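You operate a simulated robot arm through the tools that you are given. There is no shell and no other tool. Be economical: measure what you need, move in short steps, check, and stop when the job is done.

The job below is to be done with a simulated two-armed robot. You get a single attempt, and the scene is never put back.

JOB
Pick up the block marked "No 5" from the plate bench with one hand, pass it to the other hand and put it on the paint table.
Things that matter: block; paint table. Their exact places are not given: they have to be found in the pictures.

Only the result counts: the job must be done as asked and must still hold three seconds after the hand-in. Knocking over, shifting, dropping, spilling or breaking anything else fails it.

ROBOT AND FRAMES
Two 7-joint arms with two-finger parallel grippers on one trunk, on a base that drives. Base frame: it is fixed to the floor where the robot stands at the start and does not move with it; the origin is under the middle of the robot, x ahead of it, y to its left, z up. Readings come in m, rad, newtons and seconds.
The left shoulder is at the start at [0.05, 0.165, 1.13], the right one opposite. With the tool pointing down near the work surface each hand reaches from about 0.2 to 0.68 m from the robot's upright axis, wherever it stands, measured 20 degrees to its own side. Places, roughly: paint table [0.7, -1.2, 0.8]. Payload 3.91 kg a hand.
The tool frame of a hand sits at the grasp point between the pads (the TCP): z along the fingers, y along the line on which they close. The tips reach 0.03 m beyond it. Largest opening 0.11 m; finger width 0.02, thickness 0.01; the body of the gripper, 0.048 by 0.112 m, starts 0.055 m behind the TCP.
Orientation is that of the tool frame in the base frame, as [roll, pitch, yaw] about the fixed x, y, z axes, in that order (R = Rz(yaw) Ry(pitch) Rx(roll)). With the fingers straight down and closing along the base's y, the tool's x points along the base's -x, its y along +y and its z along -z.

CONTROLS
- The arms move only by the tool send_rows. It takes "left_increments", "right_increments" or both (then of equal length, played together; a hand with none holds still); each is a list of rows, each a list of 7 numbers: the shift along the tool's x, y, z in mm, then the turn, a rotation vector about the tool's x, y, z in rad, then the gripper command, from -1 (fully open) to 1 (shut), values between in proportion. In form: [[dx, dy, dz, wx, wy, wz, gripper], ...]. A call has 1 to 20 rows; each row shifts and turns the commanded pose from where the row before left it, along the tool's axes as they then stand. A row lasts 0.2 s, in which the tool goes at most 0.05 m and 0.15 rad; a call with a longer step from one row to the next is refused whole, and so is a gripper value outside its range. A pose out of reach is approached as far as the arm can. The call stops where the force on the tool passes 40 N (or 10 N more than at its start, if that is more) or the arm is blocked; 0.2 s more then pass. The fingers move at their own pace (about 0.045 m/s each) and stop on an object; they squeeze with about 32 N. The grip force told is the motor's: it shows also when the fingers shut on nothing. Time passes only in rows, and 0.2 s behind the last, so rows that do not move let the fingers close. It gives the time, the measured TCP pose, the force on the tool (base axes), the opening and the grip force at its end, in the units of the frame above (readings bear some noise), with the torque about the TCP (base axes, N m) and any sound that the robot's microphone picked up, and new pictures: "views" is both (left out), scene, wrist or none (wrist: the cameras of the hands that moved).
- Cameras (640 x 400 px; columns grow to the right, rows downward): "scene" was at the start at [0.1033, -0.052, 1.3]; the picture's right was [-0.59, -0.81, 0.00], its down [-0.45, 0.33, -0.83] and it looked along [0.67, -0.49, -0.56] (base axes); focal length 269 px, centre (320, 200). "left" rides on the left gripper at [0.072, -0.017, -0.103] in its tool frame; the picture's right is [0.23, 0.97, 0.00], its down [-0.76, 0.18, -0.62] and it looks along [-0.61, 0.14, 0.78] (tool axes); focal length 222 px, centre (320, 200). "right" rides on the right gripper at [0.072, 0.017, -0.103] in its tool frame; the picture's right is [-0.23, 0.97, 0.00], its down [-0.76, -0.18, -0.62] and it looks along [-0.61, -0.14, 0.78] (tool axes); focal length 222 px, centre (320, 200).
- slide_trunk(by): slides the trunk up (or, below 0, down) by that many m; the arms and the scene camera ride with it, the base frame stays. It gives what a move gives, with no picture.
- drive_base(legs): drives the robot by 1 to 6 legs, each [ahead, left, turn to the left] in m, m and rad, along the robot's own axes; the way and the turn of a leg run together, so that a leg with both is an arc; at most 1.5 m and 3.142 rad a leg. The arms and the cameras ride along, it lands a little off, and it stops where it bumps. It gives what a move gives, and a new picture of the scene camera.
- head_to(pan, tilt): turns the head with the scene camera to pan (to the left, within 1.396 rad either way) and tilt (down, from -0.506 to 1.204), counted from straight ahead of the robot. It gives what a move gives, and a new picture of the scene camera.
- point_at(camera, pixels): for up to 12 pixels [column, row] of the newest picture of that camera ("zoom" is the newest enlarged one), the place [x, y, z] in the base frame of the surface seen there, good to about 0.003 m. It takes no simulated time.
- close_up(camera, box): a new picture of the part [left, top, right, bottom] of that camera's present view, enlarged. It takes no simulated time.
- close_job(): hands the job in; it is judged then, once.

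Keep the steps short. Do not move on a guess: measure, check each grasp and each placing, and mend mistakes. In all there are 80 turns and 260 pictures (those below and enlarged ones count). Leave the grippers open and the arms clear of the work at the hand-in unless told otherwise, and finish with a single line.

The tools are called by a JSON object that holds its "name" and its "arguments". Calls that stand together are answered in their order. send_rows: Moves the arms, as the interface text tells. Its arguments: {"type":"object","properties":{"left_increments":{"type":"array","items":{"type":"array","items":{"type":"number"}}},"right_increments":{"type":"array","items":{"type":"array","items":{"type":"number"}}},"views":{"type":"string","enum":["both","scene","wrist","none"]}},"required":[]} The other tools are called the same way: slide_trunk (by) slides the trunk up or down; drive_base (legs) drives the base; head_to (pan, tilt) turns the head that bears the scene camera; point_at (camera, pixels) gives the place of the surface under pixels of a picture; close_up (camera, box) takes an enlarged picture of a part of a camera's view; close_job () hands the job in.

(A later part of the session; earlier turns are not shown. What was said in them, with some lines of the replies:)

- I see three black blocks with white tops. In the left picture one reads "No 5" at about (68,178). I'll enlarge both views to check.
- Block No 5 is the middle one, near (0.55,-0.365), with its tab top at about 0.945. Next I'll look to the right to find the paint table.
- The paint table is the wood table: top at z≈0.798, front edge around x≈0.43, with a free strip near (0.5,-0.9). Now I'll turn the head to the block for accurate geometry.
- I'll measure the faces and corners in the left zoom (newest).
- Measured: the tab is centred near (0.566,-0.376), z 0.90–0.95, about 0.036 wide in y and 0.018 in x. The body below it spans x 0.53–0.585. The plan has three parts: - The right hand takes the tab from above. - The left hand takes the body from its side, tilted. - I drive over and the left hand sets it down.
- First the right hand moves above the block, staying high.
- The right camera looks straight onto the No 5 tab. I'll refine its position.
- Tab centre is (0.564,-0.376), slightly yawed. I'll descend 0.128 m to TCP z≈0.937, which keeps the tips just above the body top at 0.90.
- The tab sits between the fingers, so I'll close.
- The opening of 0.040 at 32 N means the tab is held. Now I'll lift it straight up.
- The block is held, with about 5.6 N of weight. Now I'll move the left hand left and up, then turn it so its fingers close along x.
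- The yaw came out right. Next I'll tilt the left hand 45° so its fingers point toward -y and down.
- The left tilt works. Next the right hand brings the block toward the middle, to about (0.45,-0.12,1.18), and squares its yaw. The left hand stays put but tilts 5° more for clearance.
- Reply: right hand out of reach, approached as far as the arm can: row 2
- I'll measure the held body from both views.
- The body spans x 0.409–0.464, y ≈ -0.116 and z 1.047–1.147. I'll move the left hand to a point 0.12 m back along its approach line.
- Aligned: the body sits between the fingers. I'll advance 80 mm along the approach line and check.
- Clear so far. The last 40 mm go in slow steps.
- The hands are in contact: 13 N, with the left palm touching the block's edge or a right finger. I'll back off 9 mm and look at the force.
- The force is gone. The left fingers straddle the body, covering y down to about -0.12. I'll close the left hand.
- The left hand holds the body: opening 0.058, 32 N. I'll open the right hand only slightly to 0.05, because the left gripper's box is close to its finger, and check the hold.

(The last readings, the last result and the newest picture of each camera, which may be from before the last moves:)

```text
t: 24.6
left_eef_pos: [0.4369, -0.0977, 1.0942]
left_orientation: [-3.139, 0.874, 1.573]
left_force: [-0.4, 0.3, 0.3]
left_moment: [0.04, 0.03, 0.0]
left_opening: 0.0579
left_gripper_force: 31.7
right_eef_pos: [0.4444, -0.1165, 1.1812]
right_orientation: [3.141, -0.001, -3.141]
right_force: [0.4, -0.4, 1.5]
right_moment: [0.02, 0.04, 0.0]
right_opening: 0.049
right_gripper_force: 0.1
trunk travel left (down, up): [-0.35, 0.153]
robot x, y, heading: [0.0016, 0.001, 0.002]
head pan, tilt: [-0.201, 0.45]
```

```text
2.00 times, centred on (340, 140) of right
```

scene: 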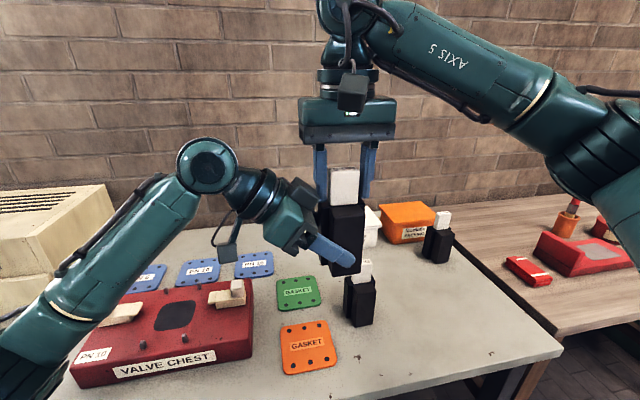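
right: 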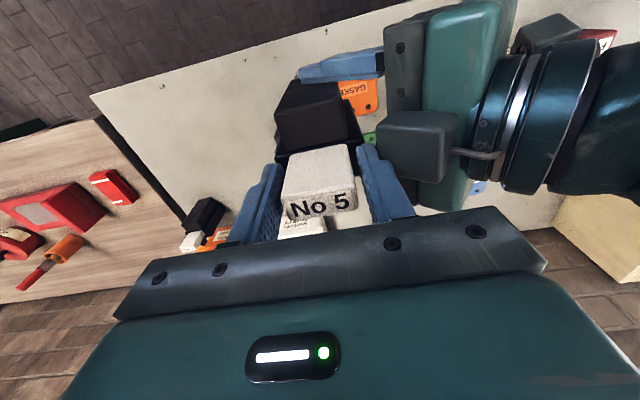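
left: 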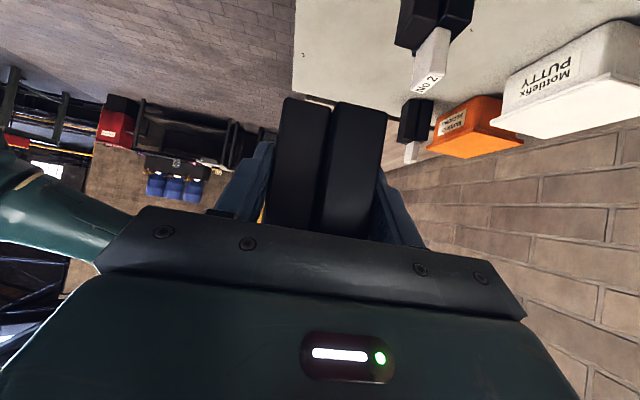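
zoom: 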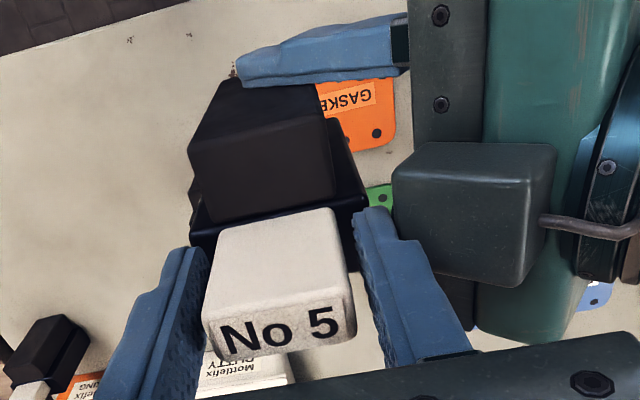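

The right fingers are clear of the tab. I'll raise the right hand slowly and check that the left hand carries the block.

{"name": "send_rows", "arguments": {"right_increments": [[0, 0, -10, 0, 0, 0, 0.1], [0, 0, -10, 0, 0, 0, 0.1], [0, 0, -15, 0, 0, 0, 0.1], [0, 0, -15, 0, 0, 0, 0.1], [0, 0, -20, 0, 0, 0, 0.1], [0, 0, -20, 0, 0, 0, 0.1], [0, 0, 0, 0, 0, 0, 0.1]]}}

```text
t: 26.2
left_eef_pos: [0.4345, -0.0979, 1.0943]
left_orientation: [-3.141, 0.873, 1.573]
left_force: [0.6, 0.2, -0.3]
left_moment: [0.1, 0.01, 0.0]
left_opening: 0.0579
left_gripper_force: 32.0
right_eef_pos: [0.4468, -0.1156, 1.2745]
right_orientation: [-3.141, 0.0, 3.141]
right_force: [-0.6, -0.8, 0.8]
right_moment: [-0.01, 0.02, 0.0]
right_opening: 0.0496
right_gripper_force: 0.1
trunk travel left (down, up): [-0.35, 0.153]
robot x, y, heading: [0.001, -0.0023, 0.001]
head pan, tilt: [-0.201, 0.45]
```

scene: 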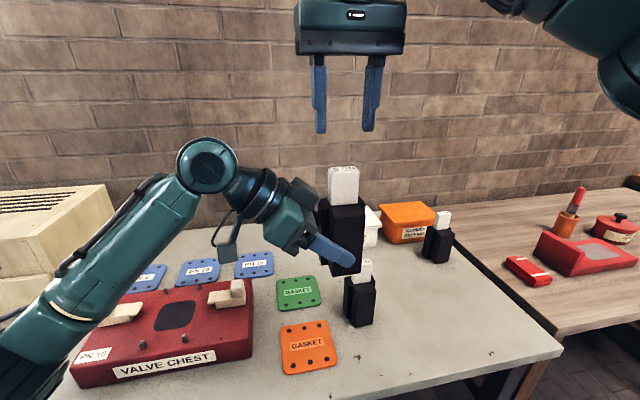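
right: 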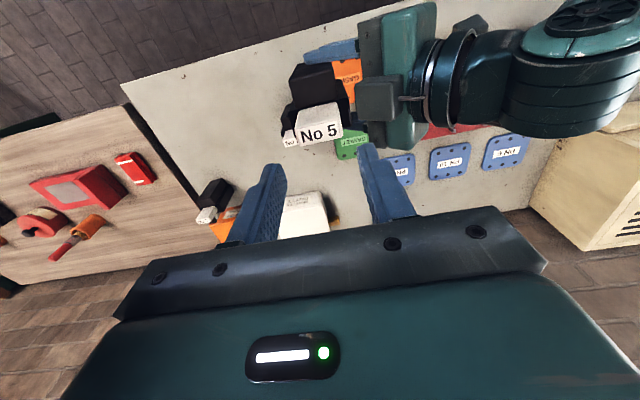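

The handover is done: the left hand alone holds the block and the right hand is clear above. I'll move the right hand to its own side and pull the block in a little before driving.

{"name": "send_rows", "arguments": {"right_increments": [[10, -40, 0, 0, 0, 0, -1], [15, -40, 0, 0, 0, 0, -1], [15, -40, 0, 0, 0, 0, -1], [15, -40, 0, 0, 0, 0, -1], [15, -40, 0, 0, 0, 0, -1], [15, -40, 0, 0, 0, 0, -1], [15, -40, 0, 0, 0, 0, -1], [0, 0, 0, 0, 0, 0, -1]], "left_increments": [[0, 0, 0, 0, 0, 0, 1], [0, 0, 0, 0, 0, 0, 1], [-4, 0, -10, 0, 0, 0, 1], [-4, -15, -10, 0, 0, 0, 1], [-5, -15, -10, 0, 0, 0, 1], [-5, -15, -10, 0, 0, 0, 1], [0, -15, 0, 0, 0, 0, 1], [0, 0, 0, 0, 0, 0, 1]]}}

{"name": "head_to", "arguments": {"pan": -0.9, "tilt": 0.5}}

```text
t: 28.1
left_eef_pos: [0.3763, -0.0777, 1.1348]
left_orientation: [3.141, 0.871, 1.573]
left_force: [-0.5, -0.2, -5.0]
left_moment: [0.12, 0.04, 0.01]
left_opening: 0.0578
left_gripper_force: 31.8
right_eef_pos: [0.357, -0.3932, 1.2727]
right_orientation: [3.14, -0.001, -3.141]
right_force: [0.0, -0.7, -0.1]
right_moment: [-0.01, -0.01, 0.01]
right_opening: 0.1099
right_gripper_force: 0.1
right hand out of reach, approached as far as the arm can: row 7
trunk travel left (down, up): [-0.35, 0.153]
robot x, y, heading: [-0.001, 0.0007, -0.005]
head pan, tilt: [-0.201, 0.45]
```

scene: 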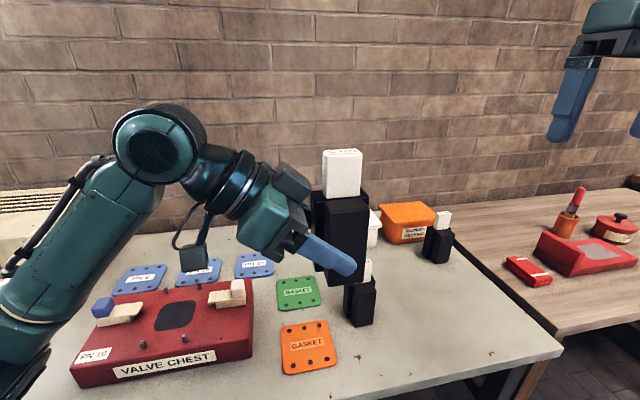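
right: 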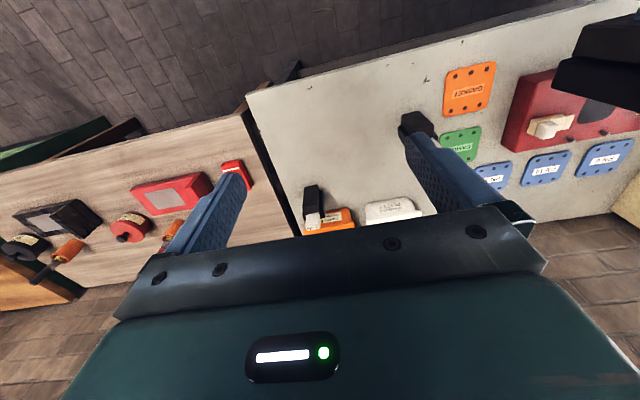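
left: 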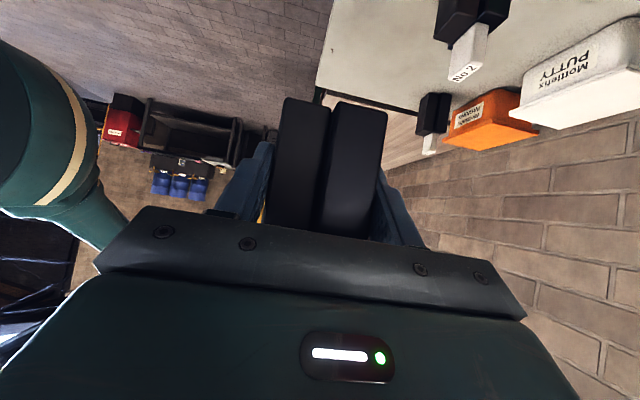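

```text
t: 29.1
left_eef_pos: [0.378, -0.0777, 1.136]
left_orientation: [3.141, 0.872, 1.571]
left_force: [-0.6, -0.5, -6.9]
left_moment: [0.13, 0.02, 0.0]
left_opening: 0.0581
left_gripper_force: 32.3
right_eef_pos: [0.3576, -0.3935, 1.2721]
right_orientation: [3.14, 0.001, 3.14]
right_force: [-0.2, 0.5, 1.1]
right_moment: [0.0, 0.01, 0.02]
right_opening: 0.11
right_gripper_force: 0.2
trunk travel left (down, up): [-0.35, 0.153]
robot x, y, heading: [0.0007, -0.0018, 0.004]
head pan, tilt: [-0.901, 0.499]
```

scene: 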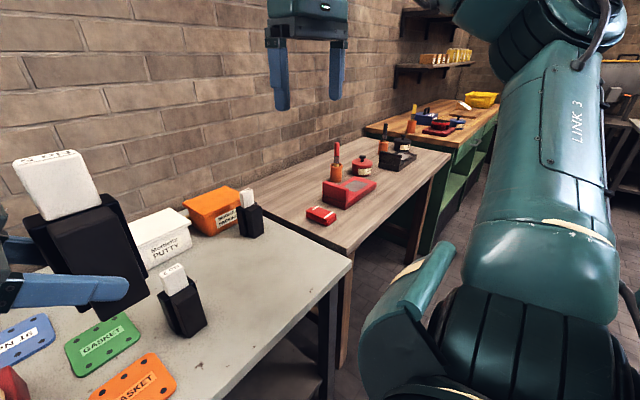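

The left hand carries the block (about 6 N). Next I'll measure the paint table's edges and the objects on it.

{"name": "point_at", "arguments": {"camera": "scene", "pixels": [[322, 218], [308, 210], [333, 221], [345, 205], [372, 184], [325, 193], [385, 195], [440, 158], [415, 160], [385, 160], [350, 235], [400, 178]]}}

{"name": "close_up", "arguments": {"camera": "scene", "box": [250, 90, 510, 290]}}

```text
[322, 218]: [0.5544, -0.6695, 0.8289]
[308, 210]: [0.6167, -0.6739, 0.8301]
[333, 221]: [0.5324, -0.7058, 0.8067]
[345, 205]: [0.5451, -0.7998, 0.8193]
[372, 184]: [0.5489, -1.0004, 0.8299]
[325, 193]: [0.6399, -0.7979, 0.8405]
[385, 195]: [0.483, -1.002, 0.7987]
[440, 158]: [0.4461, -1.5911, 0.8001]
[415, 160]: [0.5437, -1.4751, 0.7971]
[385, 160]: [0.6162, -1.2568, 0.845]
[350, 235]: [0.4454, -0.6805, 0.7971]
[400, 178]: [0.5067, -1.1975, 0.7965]
```

```text
2.00 times, centred on (380, 190) of scene
```

zoom: 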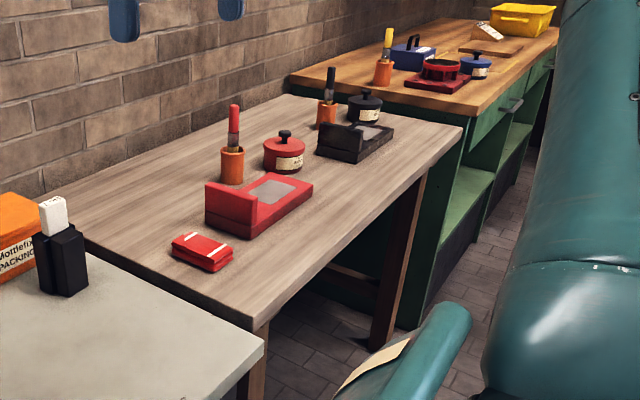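

Free spot: (0.49,-1.15), with the red chest at y>-1.0 and x>0.54. I'll back off 0.15 m, then go sideways to the right by 1.05 m in two legs.

{"name": "drive_base", "arguments": {"legs": [[-0.15, 0, 0], [0, -0.55, 0], [0, -0.5, 0]]}}

{"name": "head_to", "arguments": {"pan": -0.2, "tilt": 0.55}}

```text
t: 35.8
left_eef_pos: [0.2252, -1.1372, 1.1338]
left_orientation: [3.141, 0.873, 1.57]
left_force: [0.1, 0.0, -6.5]
left_moment: [0.14, 0.05, 0.04]
left_opening: 0.058
left_gripper_force: 32.3
right_eef_pos: [0.2048, -1.4532, 1.2726]
right_orientation: [3.14, 0.0, 3.138]
right_force: [0.1, -0.6, 0.3]
right_moment: [-0.02, 0.02, 0.01]
right_opening: 0.1099
right_gripper_force: 0.1
trunk travel left (down, up): [-0.35, 0.153]
robot x, y, heading: [-0.1529, -1.0582, -0.01]
head pan, tilt: [-0.901, 0.499]
```

scene: 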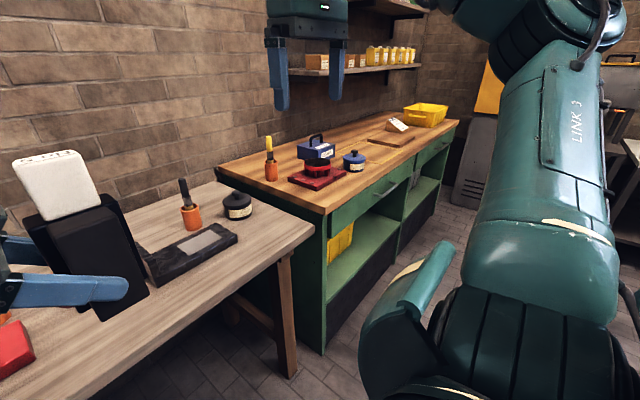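

```text
t: 36.9
left_eef_pos: [0.2274, -1.1365, 1.1351]
left_orientation: [-3.141, 0.871, 1.57]
left_force: [0.5, -0.8, -6.4]
left_moment: [0.15, 0.02, 0.01]
left_opening: 0.0578
left_gripper_force: 31.9
right_eef_pos: [0.2061, -1.4523, 1.2717]
right_orientation: [-3.141, -0.001, 3.138]
right_force: [-0.3, -0.1, 1.6]
right_moment: [0.0, 0.03, -0.01]
right_opening: 0.1101
right_gripper_force: 0.1
trunk travel left (down, up): [-0.35, 0.153]
robot x, y, heading: [-0.1517, -1.0609, -0.004]
head pan, tilt: [-0.201, 0.55]
```

scene: 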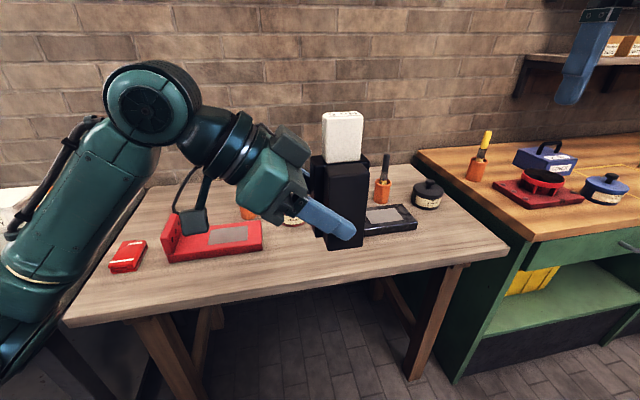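

I'll measure the table's front edge, the chests and the block.

{"name": "point_at", "arguments": {"camera": "scene", "pixels": [[330, 270], [325, 255], [262, 252], [262, 240], [366, 235], [415, 228], [370, 262], [340, 225], [345, 247], [333, 190], [360, 190], [317, 225]]}}

{"name": "close_up", "arguments": {"camera": "scene", "box": [230, 100, 430, 290]}}

```text
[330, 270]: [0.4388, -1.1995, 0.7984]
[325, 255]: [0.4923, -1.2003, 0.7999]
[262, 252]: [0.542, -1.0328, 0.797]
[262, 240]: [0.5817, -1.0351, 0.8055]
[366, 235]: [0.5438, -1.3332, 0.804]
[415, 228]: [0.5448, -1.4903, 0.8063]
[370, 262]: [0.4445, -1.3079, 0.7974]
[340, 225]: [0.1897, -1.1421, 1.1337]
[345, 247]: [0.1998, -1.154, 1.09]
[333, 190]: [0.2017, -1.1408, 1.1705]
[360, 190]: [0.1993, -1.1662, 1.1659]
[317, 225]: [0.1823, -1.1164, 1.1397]
```

```text
2.11 times, centred on (330, 195) of scene
```

zoom: 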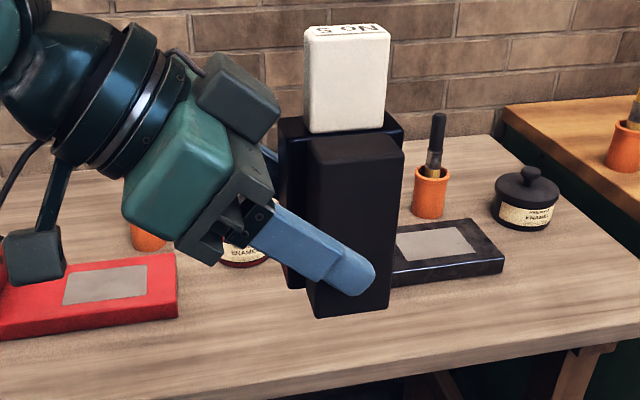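

The block is upright. The gap between the chests runs y -1.035 to -1.33, so I'll place it at about (0.50,-1.20). First I drive ahead 0.15 and right 0.04, with the block 0.29 m above the table.

{"name": "drive_base", "arguments": {"legs": [[0.15, -0.04, 0]]}}

```text
t: 38.3
left_eef_pos: [0.37, -1.177, 1.1347]
left_orientation: [-3.14, 0.874, 1.573]
left_force: [0.4, -0.1, -6.0]
left_moment: [0.11, 0.05, -0.02]
left_opening: 0.058
left_gripper_force: 32.2
right_eef_pos: [0.3506, -1.4934, 1.2724]
right_orientation: [-3.14, 0.0, -3.14]
right_force: [0.9, -0.2, -0.2]
right_moment: [0.03, 0.03, -0.03]
right_opening: 0.11
right_gripper_force: 0.0
trunk travel left (down, up): [-0.35, 0.153]
robot x, y, heading: [-0.006, -1.0962, -0.004]
head pan, tilt: [-0.201, 0.55]
```

scene: 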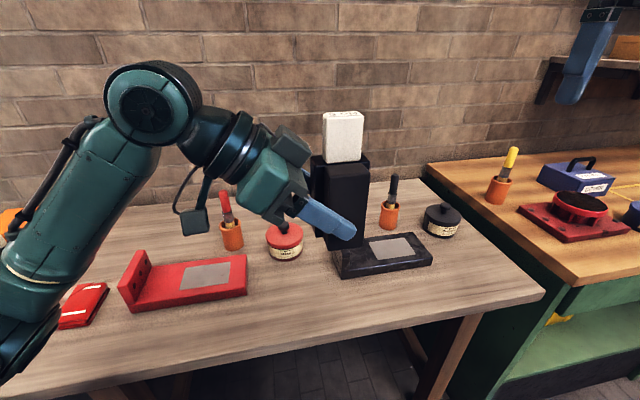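

Black chest's left edge needs checking at (340,265); then I'll move +x 0.115 while staying high.

{"name": "point_at", "arguments": {"camera": "scene", "pixels": [[340, 272], [345, 278], [430, 264], [246, 292], [247, 262], [230, 240], [285, 245], [130, 305]]}}

{"name": "send_rows", "arguments": {"left_increments": [[0, 30, 0, 0, 0, 0, 1], [0, 30, 0, 0, 0, 0, 1], [0, 30, 0, 0, 0, 0, 1], [0, 25, 0, 0, 0, 0, 1], [0, 0, 0, 0, 0, 0, 1], [0, 0, 0, 0, 0, 0, 1]]}}

```text
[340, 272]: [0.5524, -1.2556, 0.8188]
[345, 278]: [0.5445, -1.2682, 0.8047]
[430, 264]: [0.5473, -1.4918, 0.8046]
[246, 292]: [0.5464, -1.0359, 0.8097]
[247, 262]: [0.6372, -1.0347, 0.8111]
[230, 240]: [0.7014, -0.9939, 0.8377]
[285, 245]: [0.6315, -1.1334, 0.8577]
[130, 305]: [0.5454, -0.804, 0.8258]
```

```text
t: 39.7
left_eef_pos: [0.484, -1.1744, 1.1342]
left_orientation: [-3.14, 0.873, 1.571]
left_force: [-0.6, 0.0, -5.7]
left_moment: [0.08, 0.02, -0.03]
left_opening: 0.0579
left_gripper_force: 31.7
right_eef_pos: [0.3501, -1.4932, 1.2712]
right_orientation: [-3.14, 0.0, -3.141]
right_force: [-0.6, -0.7, 0.2]
right_moment: [0.02, -0.01, -0.05]
right_opening: 0.1103
right_gripper_force: 0.2
trunk travel left (down, up): [-0.35, 0.153]
robot x, y, heading: [-0.0086, -1.0968, -0.003]
head pan, tilt: [-0.201, 0.55]
```

scene: 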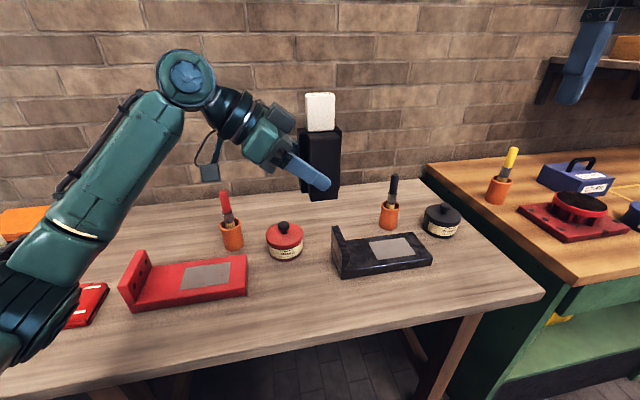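
left: 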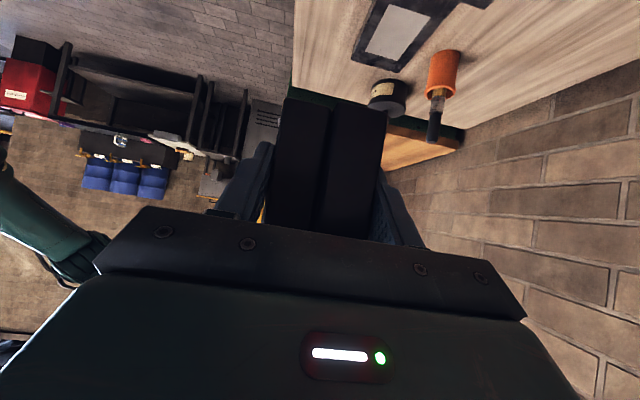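

The path below is clear: the black chest starts at x>0.545, y<-1.255. I'll lower by 0.12 m and watch the arm.

{"name": "send_rows", "arguments": {"left_increments": [[23, 0, 19.3, 0, 0, 0, 1], [23, 0, 19.3, 0, 0, 0, 1], [23, 0, 19.3, 0, 0, 0, 1], [23, 0, 19.3, 0, 0, 0, 1], [0, 0, 0, 0, 0, 0, 1]]}}

```text
t: 40.9
left_eef_pos: [0.4848, -1.1755, 1.0145]
left_orientation: [-3.142, 0.871, 1.572]
left_force: [-0.5, -0.2, -5.8]
left_moment: [0.08, 0.02, 0.0]
left_opening: 0.0581
left_gripper_force: 32.2
right_eef_pos: [0.3505, -1.4923, 1.2724]
right_orientation: [-3.14, 0.001, -3.14]
right_force: [0.0, 0.4, -0.5]
right_moment: [0.0, 0.0, -0.02]
right_opening: 0.1096
right_gripper_force: 0.0
trunk travel left (down, up): [-0.35, 0.153]
robot x, y, heading: [-0.0055, -1.0971, -0.001]
head pan, tilt: [-0.201, 0.55]
```

scene: 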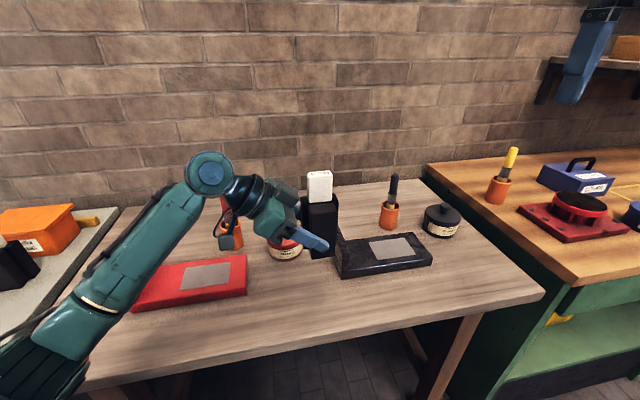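
left: 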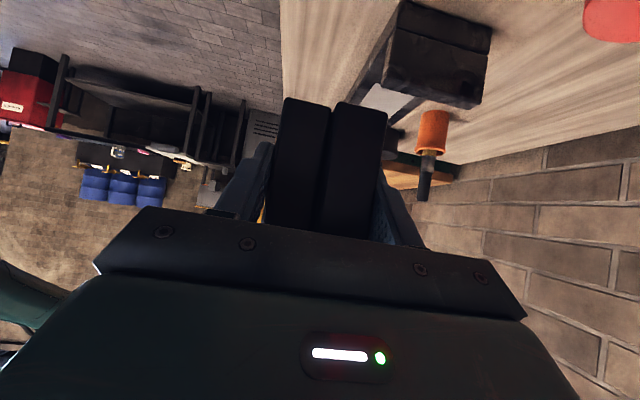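

I'll check the clearance of the left forearm and the parts that hang over the red chest.

{"name": "point_at", "arguments": {"camera": "scene", "pixels": [[208, 172], [228, 236], [180, 220], [130, 280], [90, 320], [280, 240], [265, 215], [225, 215]]}}

{"name": "close_up", "arguments": {"camera": "scene", "box": [150, 140, 350, 300]}}

```text
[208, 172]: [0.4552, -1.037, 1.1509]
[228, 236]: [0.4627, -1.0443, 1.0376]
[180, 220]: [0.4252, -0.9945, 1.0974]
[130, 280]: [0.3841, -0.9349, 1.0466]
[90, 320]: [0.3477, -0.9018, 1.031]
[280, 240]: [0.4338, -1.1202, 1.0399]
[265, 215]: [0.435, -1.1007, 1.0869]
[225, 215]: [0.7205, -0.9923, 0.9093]
```

```text
2.50 times, centred on (250, 220) of scene
```

zoom: 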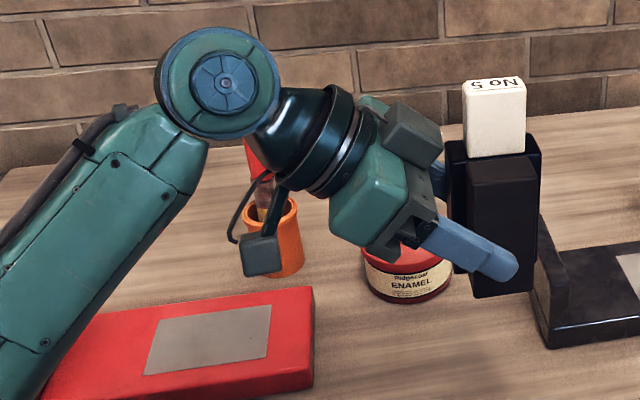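

The left elbow hangs low and the forearm slopes down near the table's front edge. I'll raise the trunk so the elbow sits higher for the final lowering.

{"name": "slide_trunk", "arguments": {"by": 0.14}}

{"name": "send_rows", "arguments": {"left_increments": [[23, 0, 19.3, 0, 0, 0, 1], [23, 0, 19.3, 0, 0, 0, 1], [23, 0, 19.3, 0, 0, 0, 1], [23, 0, 19.3, 0, 0, 0, 1], [23, 0, 19.3, 0, 0, 0, 1], [23, 0, 19.3, 0, 0, 0, 1], [0, 0, 0, 0, 0, 0, 1], [0, 0, 0, 0, 0, 0, 1]]}}

```text
t: 42.5
left_eef_pos: [0.485, -1.1743, 1.1526]
left_orientation: [-3.14, 0.873, 1.572]
left_force: [-0.3, -0.3, -6.0]
left_moment: [0.14, 0.03, 0.02]
left_opening: 0.0579
left_gripper_force: 31.9
right_eef_pos: [0.3505, -1.4919, 1.4111]
right_orientation: [-3.141, 0.0, 3.141]
right_force: [0.4, 0.8, -1.1]
right_moment: [-0.01, -0.03, -0.02]
right_opening: 0.1102
right_gripper_force: 0.1
trunk travel left (down, up): [-0.49, 0.013]
robot x, y, heading: [-0.0062, -1.0989, -0.001]
head pan, tilt: [-0.201, 0.55]
```

```text
t: 44.3
left_eef_pos: [0.4834, -1.1762, 0.9755]
left_orientation: [-3.139, 0.874, 1.57]
left_force: [1.0, -0.4, -4.9]
left_moment: [0.1, 0.02, 0.03]
left_opening: 0.0578
left_gripper_force: 31.8
right_eef_pos: [0.3513, -1.4913, 1.412]
right_orientation: [-3.141, -0.001, -3.141]
right_force: [0.4, -0.2, -0.4]
right_moment: [0.0, -0.01, 0.0]
right_opening: 0.1103
right_gripper_force: 0.0
trunk travel left (down, up): [-0.49, 0.013]
robot x, y, heading: [-0.009, -1.0954, -0.008]
head pan, tilt: [-0.201, 0.55]
```

scene: 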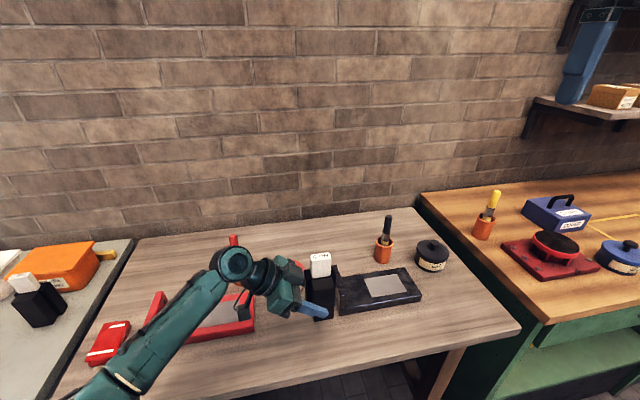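
left: 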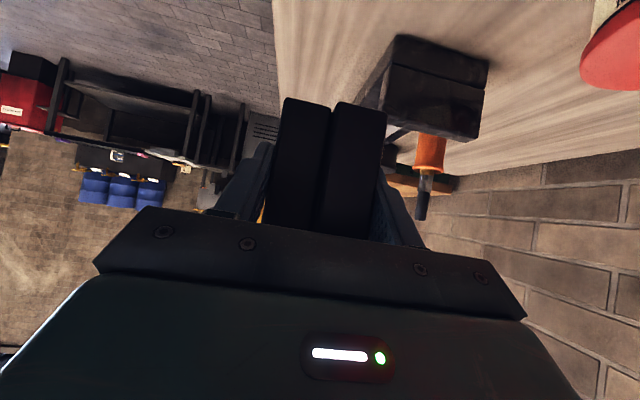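

I'll tilt the head down and check clearances before the last 0.13 m.

{"name": "head_to", "arguments": {"pan": -0.15, "tilt": 0.85}}

{"name": "close_up", "arguments": {"camera": "scene", "box": [120, 100, 420, 300]}}

```text
t: 45.1
left_eef_pos: [0.4832, -1.1749, 0.9753]
left_orientation: [-3.139, 0.872, 1.571]
left_force: [-0.1, -0.8, -5.7]
left_moment: [0.13, 0.02, -0.02]
left_opening: 0.0579
left_gripper_force: 31.9
right_eef_pos: [0.3511, -1.4927, 1.4121]
right_orientation: [-3.141, 0.0, -3.139]
right_force: [-0.3, 0.5, -0.2]
right_moment: [-0.01, -0.02, -0.02]
right_opening: 0.1102
right_gripper_force: 0.0
trunk travel left (down, up): [-0.49, 0.013]
robot x, y, heading: [-0.0066, -1.1007, -0.005]
head pan, tilt: [-0.15, 0.85]
```

scene: 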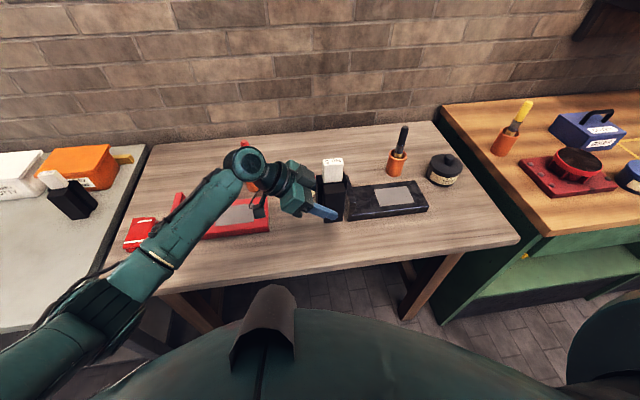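

```text
2.00 times, centred on (270, 200) of scene
```

zoom: 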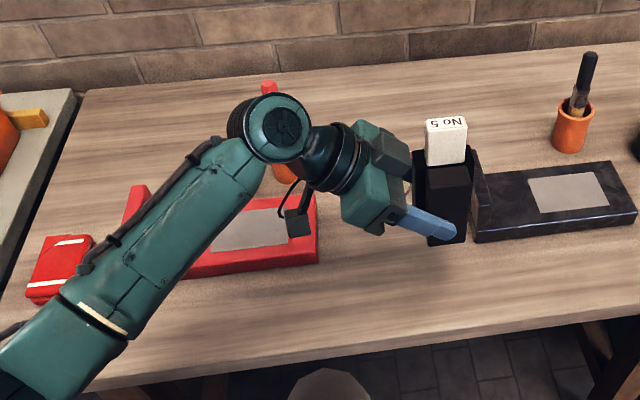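

{"name": "point_at", "arguments": {"camera": "zoom", "pixels": [[280, 120], [298, 222], [190, 210], [115, 290], [60, 350], [250, 190], [370, 200], [445, 130]]}}

```text
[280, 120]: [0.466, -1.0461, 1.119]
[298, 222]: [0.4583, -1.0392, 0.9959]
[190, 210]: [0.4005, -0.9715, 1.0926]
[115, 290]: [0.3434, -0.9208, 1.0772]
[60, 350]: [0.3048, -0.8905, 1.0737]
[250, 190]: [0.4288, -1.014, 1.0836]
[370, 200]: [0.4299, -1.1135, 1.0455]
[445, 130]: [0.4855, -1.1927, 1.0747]
```

Clearances look fine: the forearm's underside will stay above about 0.86. I'll lower 0.11 m, leaving 1–2 cm.

{"name": "send_rows", "arguments": {"left_increments": [[23, 0, 19.3, 0, 0, 0, 1], [23, 0, 19.3, 0, 0, 0, 1], [19, 0, 16, 0, 0, 0, 1], [12, 0, 10, 0, 0, 0, 1], [8, 0, 6.5, 0, 0, 0, 1], [0, 0, 0, 0, 0, 0, 1], [0, 0, 0, 0, 0, 0, 1]]}}

{"name": "close_up", "arguments": {"camera": "scene", "box": [220, 140, 400, 260]}}

```text
t: 46.7
left_eef_pos: [0.4844, -1.1751, 0.8619]
left_orientation: [-3.139, 0.874, 1.571]
left_force: [0.7, -0.5, -6.2]
left_moment: [0.11, 0.05, 0.01]
left_opening: 0.0578
left_gripper_force: 31.2
right_eef_pos: [0.3508, -1.4924, 1.4121]
right_orientation: [3.141, 0.0, 3.141]
right_force: [0.3, -0.3, -0.5]
right_moment: [-0.01, 0.01, -0.02]
right_opening: 0.1098
right_gripper_force: 0.1
trunk travel left (down, up): [-0.49, 0.013]
robot x, y, heading: [-0.0053, -1.0979, 0.0]
head pan, tilt: [-0.15, 0.85]
```

scene: 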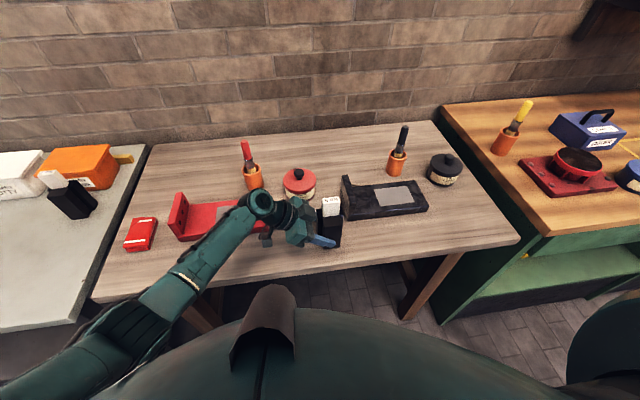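
left: 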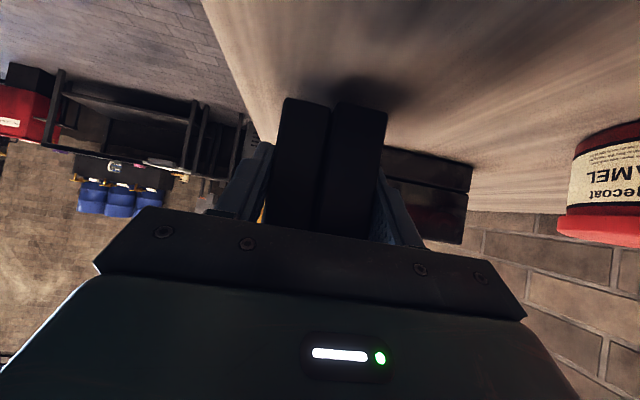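

```text
3.33 times, centred on (310, 200) of scene
```

zoom: 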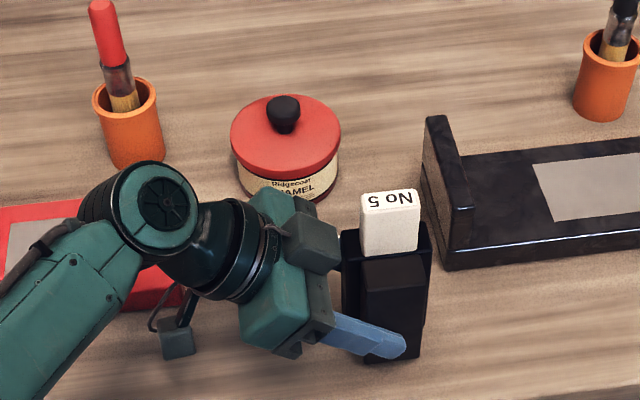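

Close to the table. I'll lower in 3 mm steps and watch the force.

{"name": "send_rows", "arguments": {"left_increments": [[2.3, 0, 1.93, 0, 0, 0, 1], [2.3, 0, 1.93, 0, 0, 0, 1], [2.3, 0, 1.93, 0, 0, 0, 1], [1.5, 0, 1.3, 0, 0, 0, 1], [0, 0, 0, 0, 0, 0, 1], [0, 0, 0, 0, 0, 0, 1]], "views": "none"}}

{"name": "close_up", "arguments": {"camera": "scene", "box": [280, 180, 380, 260]}}

{"name": "close_up", "arguments": {"camera": "left", "box": [220, 60, 460, 240]}}

```text
t: 48.1
left_eef_pos: [0.4858, -1.1745, 0.8512]
left_orientation: [-3.14, 0.87, 1.572]
left_force: [0.4, -0.3, -6.1]
left_moment: [0.13, 0.02, 0.04]
left_opening: 0.0578
left_gripper_force: 32.1
right_eef_pos: [0.3511, -1.492, 1.411]
right_orientation: [-3.141, 0.0, 3.14]
right_force: [0.1, 0.1, 0.1]
right_moment: [0.03, -0.03, 0.01]
right_opening: 0.1098
right_gripper_force: 0.0
trunk travel left (down, up): [-0.49, 0.013]
robot x, y, heading: [-0.007, -1.0971, 0.003]
head pan, tilt: [-0.15, 0.85]
```

```text
5.00 times, centred on (330, 220) of scene
```

zoom: 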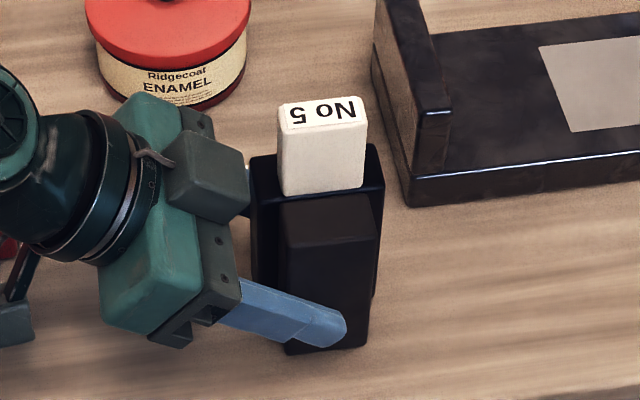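

```text
2.22 times, centred on (340, 150) of left
```

zoom: 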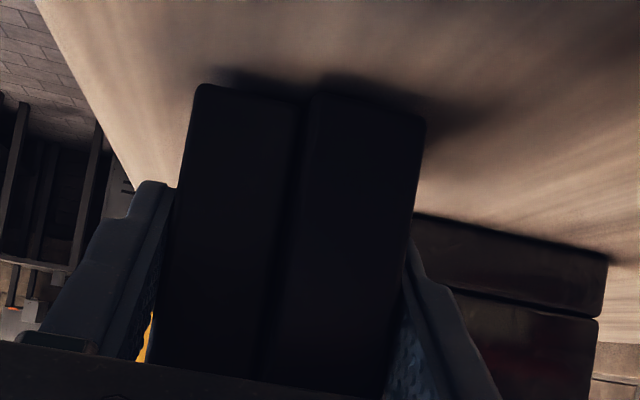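

Still hanging (-6.1 N), so I'll lower a few mm more.

{"name": "send_rows", "arguments": {"left_increments": [[1.5, 0, 1.3, 0, 0, 0, 1], [0.8, 0, 0.65, 0, 0, 0, 1], [0.8, 0, 0.65, 0, 0, 0, 1], [0, 0, 0, 0, 0, 0, 1]], "views": "none"}}

```text
t: 49.1
left_eef_pos: [0.4842, -1.1741, 0.8464]
left_orientation: [-3.139, 0.872, 1.572]
left_force: [-1.1, 0.7, -5.4]
left_moment: [0.09, 0.02, -0.01]
left_opening: 0.0579
left_gripper_force: 31.7
right_eef_pos: [0.3509, -1.492, 1.4127]
right_orientation: [-3.142, -0.001, 3.141]
right_force: [0.4, 0.0, -0.7]
right_moment: [-0.01, -0.02, 0.0]
right_opening: 0.1101
right_gripper_force: 0.1
trunk travel left (down, up): [-0.49, 0.013]
robot x, y, heading: [-0.0065, -1.0962, 0.001]
head pan, tilt: [-0.15, 0.85]
```

{"name": "send_rows", "arguments": {"left_increments": [[0.8, 0, 0.65, 0, 0, 0, 1], [0.8, 0, 0.65, 0, 0, 0, 1], [0, 0, 0, 0, 0, 0, 1]], "views": "none"}}

```text
t: 49.9
left_eef_pos: [0.4839, -1.1743, 0.8483]
left_orientation: [3.14, 0.874, 1.569]
left_force: [2.2, 0.9, 2.3]
left_moment: [0.18, 0.18, -0.07]
left_opening: 0.0578
left_gripper_force: 32.6
right_eef_pos: [0.3511, -1.4919, 1.4107]
right_orientation: [-3.141, -0.001, -3.141]
right_force: [0.3, -0.4, -0.5]
right_moment: [0.0, -0.01, -0.02]
right_opening: 0.1102
right_gripper_force: 0.0
trunk travel left (down, up): [-0.49, 0.013]
robot x, y, heading: [-0.0062, -1.0968, -0.001]
head pan, tilt: [-0.15, 0.85]
```

The force turned to +2.3 N, so the block is standing on the table. I'll open the left hand, gently at first.

{"name": "send_rows", "arguments": {"left_increments": [[0, 0, 0, 0, 0, 0, -0.15], [0, 0, 0, 0, 0, 0, -0.3], [0, 0, 0, 0, 0, 0, -0.45], [0, 0, 0, 0, 0, 0, -0.6], [0, 0, 0, 0, 0, 0, -0.6]], "views": "wrist"}}

{"name": "close_up", "arguments": {"camera": "scene", "box": [280, 180, 380, 260]}}

```text
t: 51.1
left_eef_pos: [0.4842, -1.1737, 0.8462]
left_orientation: [-3.142, 0.872, 1.57]
left_force: [0.2, -0.2, -0.6]
left_moment: [-0.03, 0.0, -0.01]
left_opening: 0.0879
left_gripper_force: 0.0
right_eef_pos: [0.3509, -1.4931, 1.4126]
right_orientation: [-3.142, 0.0, 3.141]
right_force: [0.1, -0.7, 0.2]
right_moment: [0.0, 0.0, 0.02]
right_opening: 0.1099
right_gripper_force: 0.1
trunk travel left (down, up): [-0.49, 0.013]
robot x, y, heading: [-0.0113, -1.0973, -0.002]
head pan, tilt: [-0.15, 0.85]
```

left: 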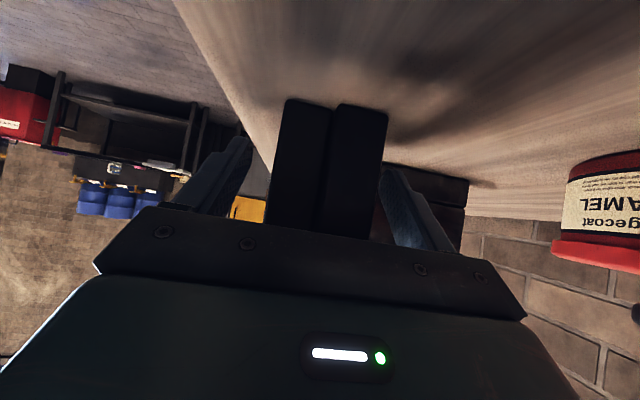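

```text
5.00 times, centred on (330, 220) of scene
```

zoom: 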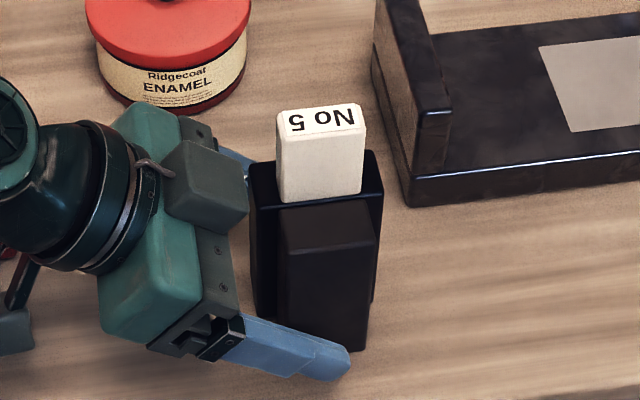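

The block stands free and upright. I'll back out along the fingers (up and to the left).

{"name": "send_rows", "arguments": {"left_increments": [[0, 0, -10, 0, 0, 0, -0.6], [0, 0, -20, 0, 0, 0, -0.6], [0, 0, -25, 0, 0, 0, -0.6], [0, 0, -30, 0, 0, 0, -0.6], [0, 0, -30, 0, 0, 0, -0.6], [0, 0, -30, 0, 0, 0, -1], [-20, -15, -20, 0, 0, 0, -1], [-20, -30, -20, 0, 0, 0, -1], [-20, -30, -15, 0, 0, 0, -1], [0, 0, 0, 0, 0, 0, -1]]}}

{"name": "close_up", "arguments": {"camera": "scene", "box": [220, 130, 420, 260]}}

```text
t: 53.3
left_eef_pos: [0.4061, -1.0581, 1.0242]
left_orientation: [-3.14, 0.872, 1.572]
left_force: [0.0, -0.2, 0.1]
left_moment: [-0.02, 0.02, 0.01]
left_opening: 0.1104
left_gripper_force: 0.0
right_eef_pos: [0.3509, -1.4916, 1.4107]
right_orientation: [-3.14, 0.0, 3.141]
right_force: [0.5, -0.1, 0.0]
right_moment: [0.02, -0.02, -0.01]
right_opening: 0.1101
right_gripper_force: 0.0
trunk travel left (down, up): [-0.49, 0.013]
robot x, y, heading: [-0.0072, -1.1018, -0.002]
head pan, tilt: [-0.15, 0.85]
```

scene: 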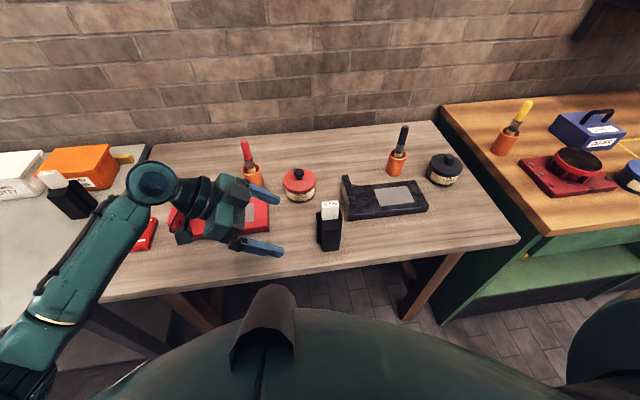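
left: 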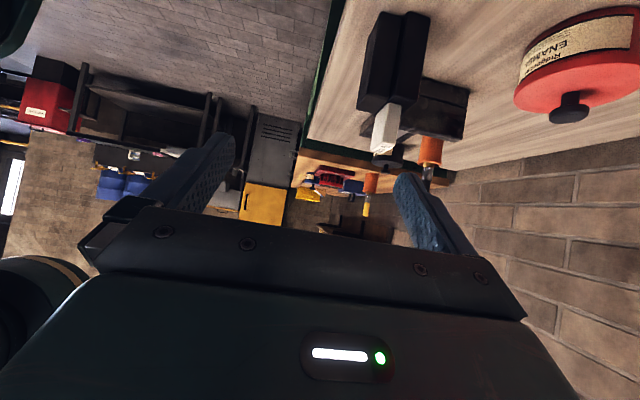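

```text
3.08 times, centred on (320, 195) of scene
```

zoom: 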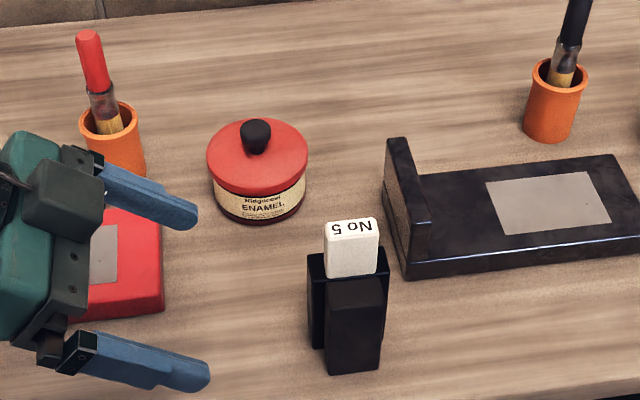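

Block No 5 stands upright on the paint table with nothing touching it. The neighbouring objects are unmoved, and both grippers are open and clear. Handing in.

{"name": "close_job", "arguments": {}}

```text
The job is handed in.
```

Block "No 5" was picked up by the right hand, passed to the left hand, and now stands upright on the paint table; the job is handed in.
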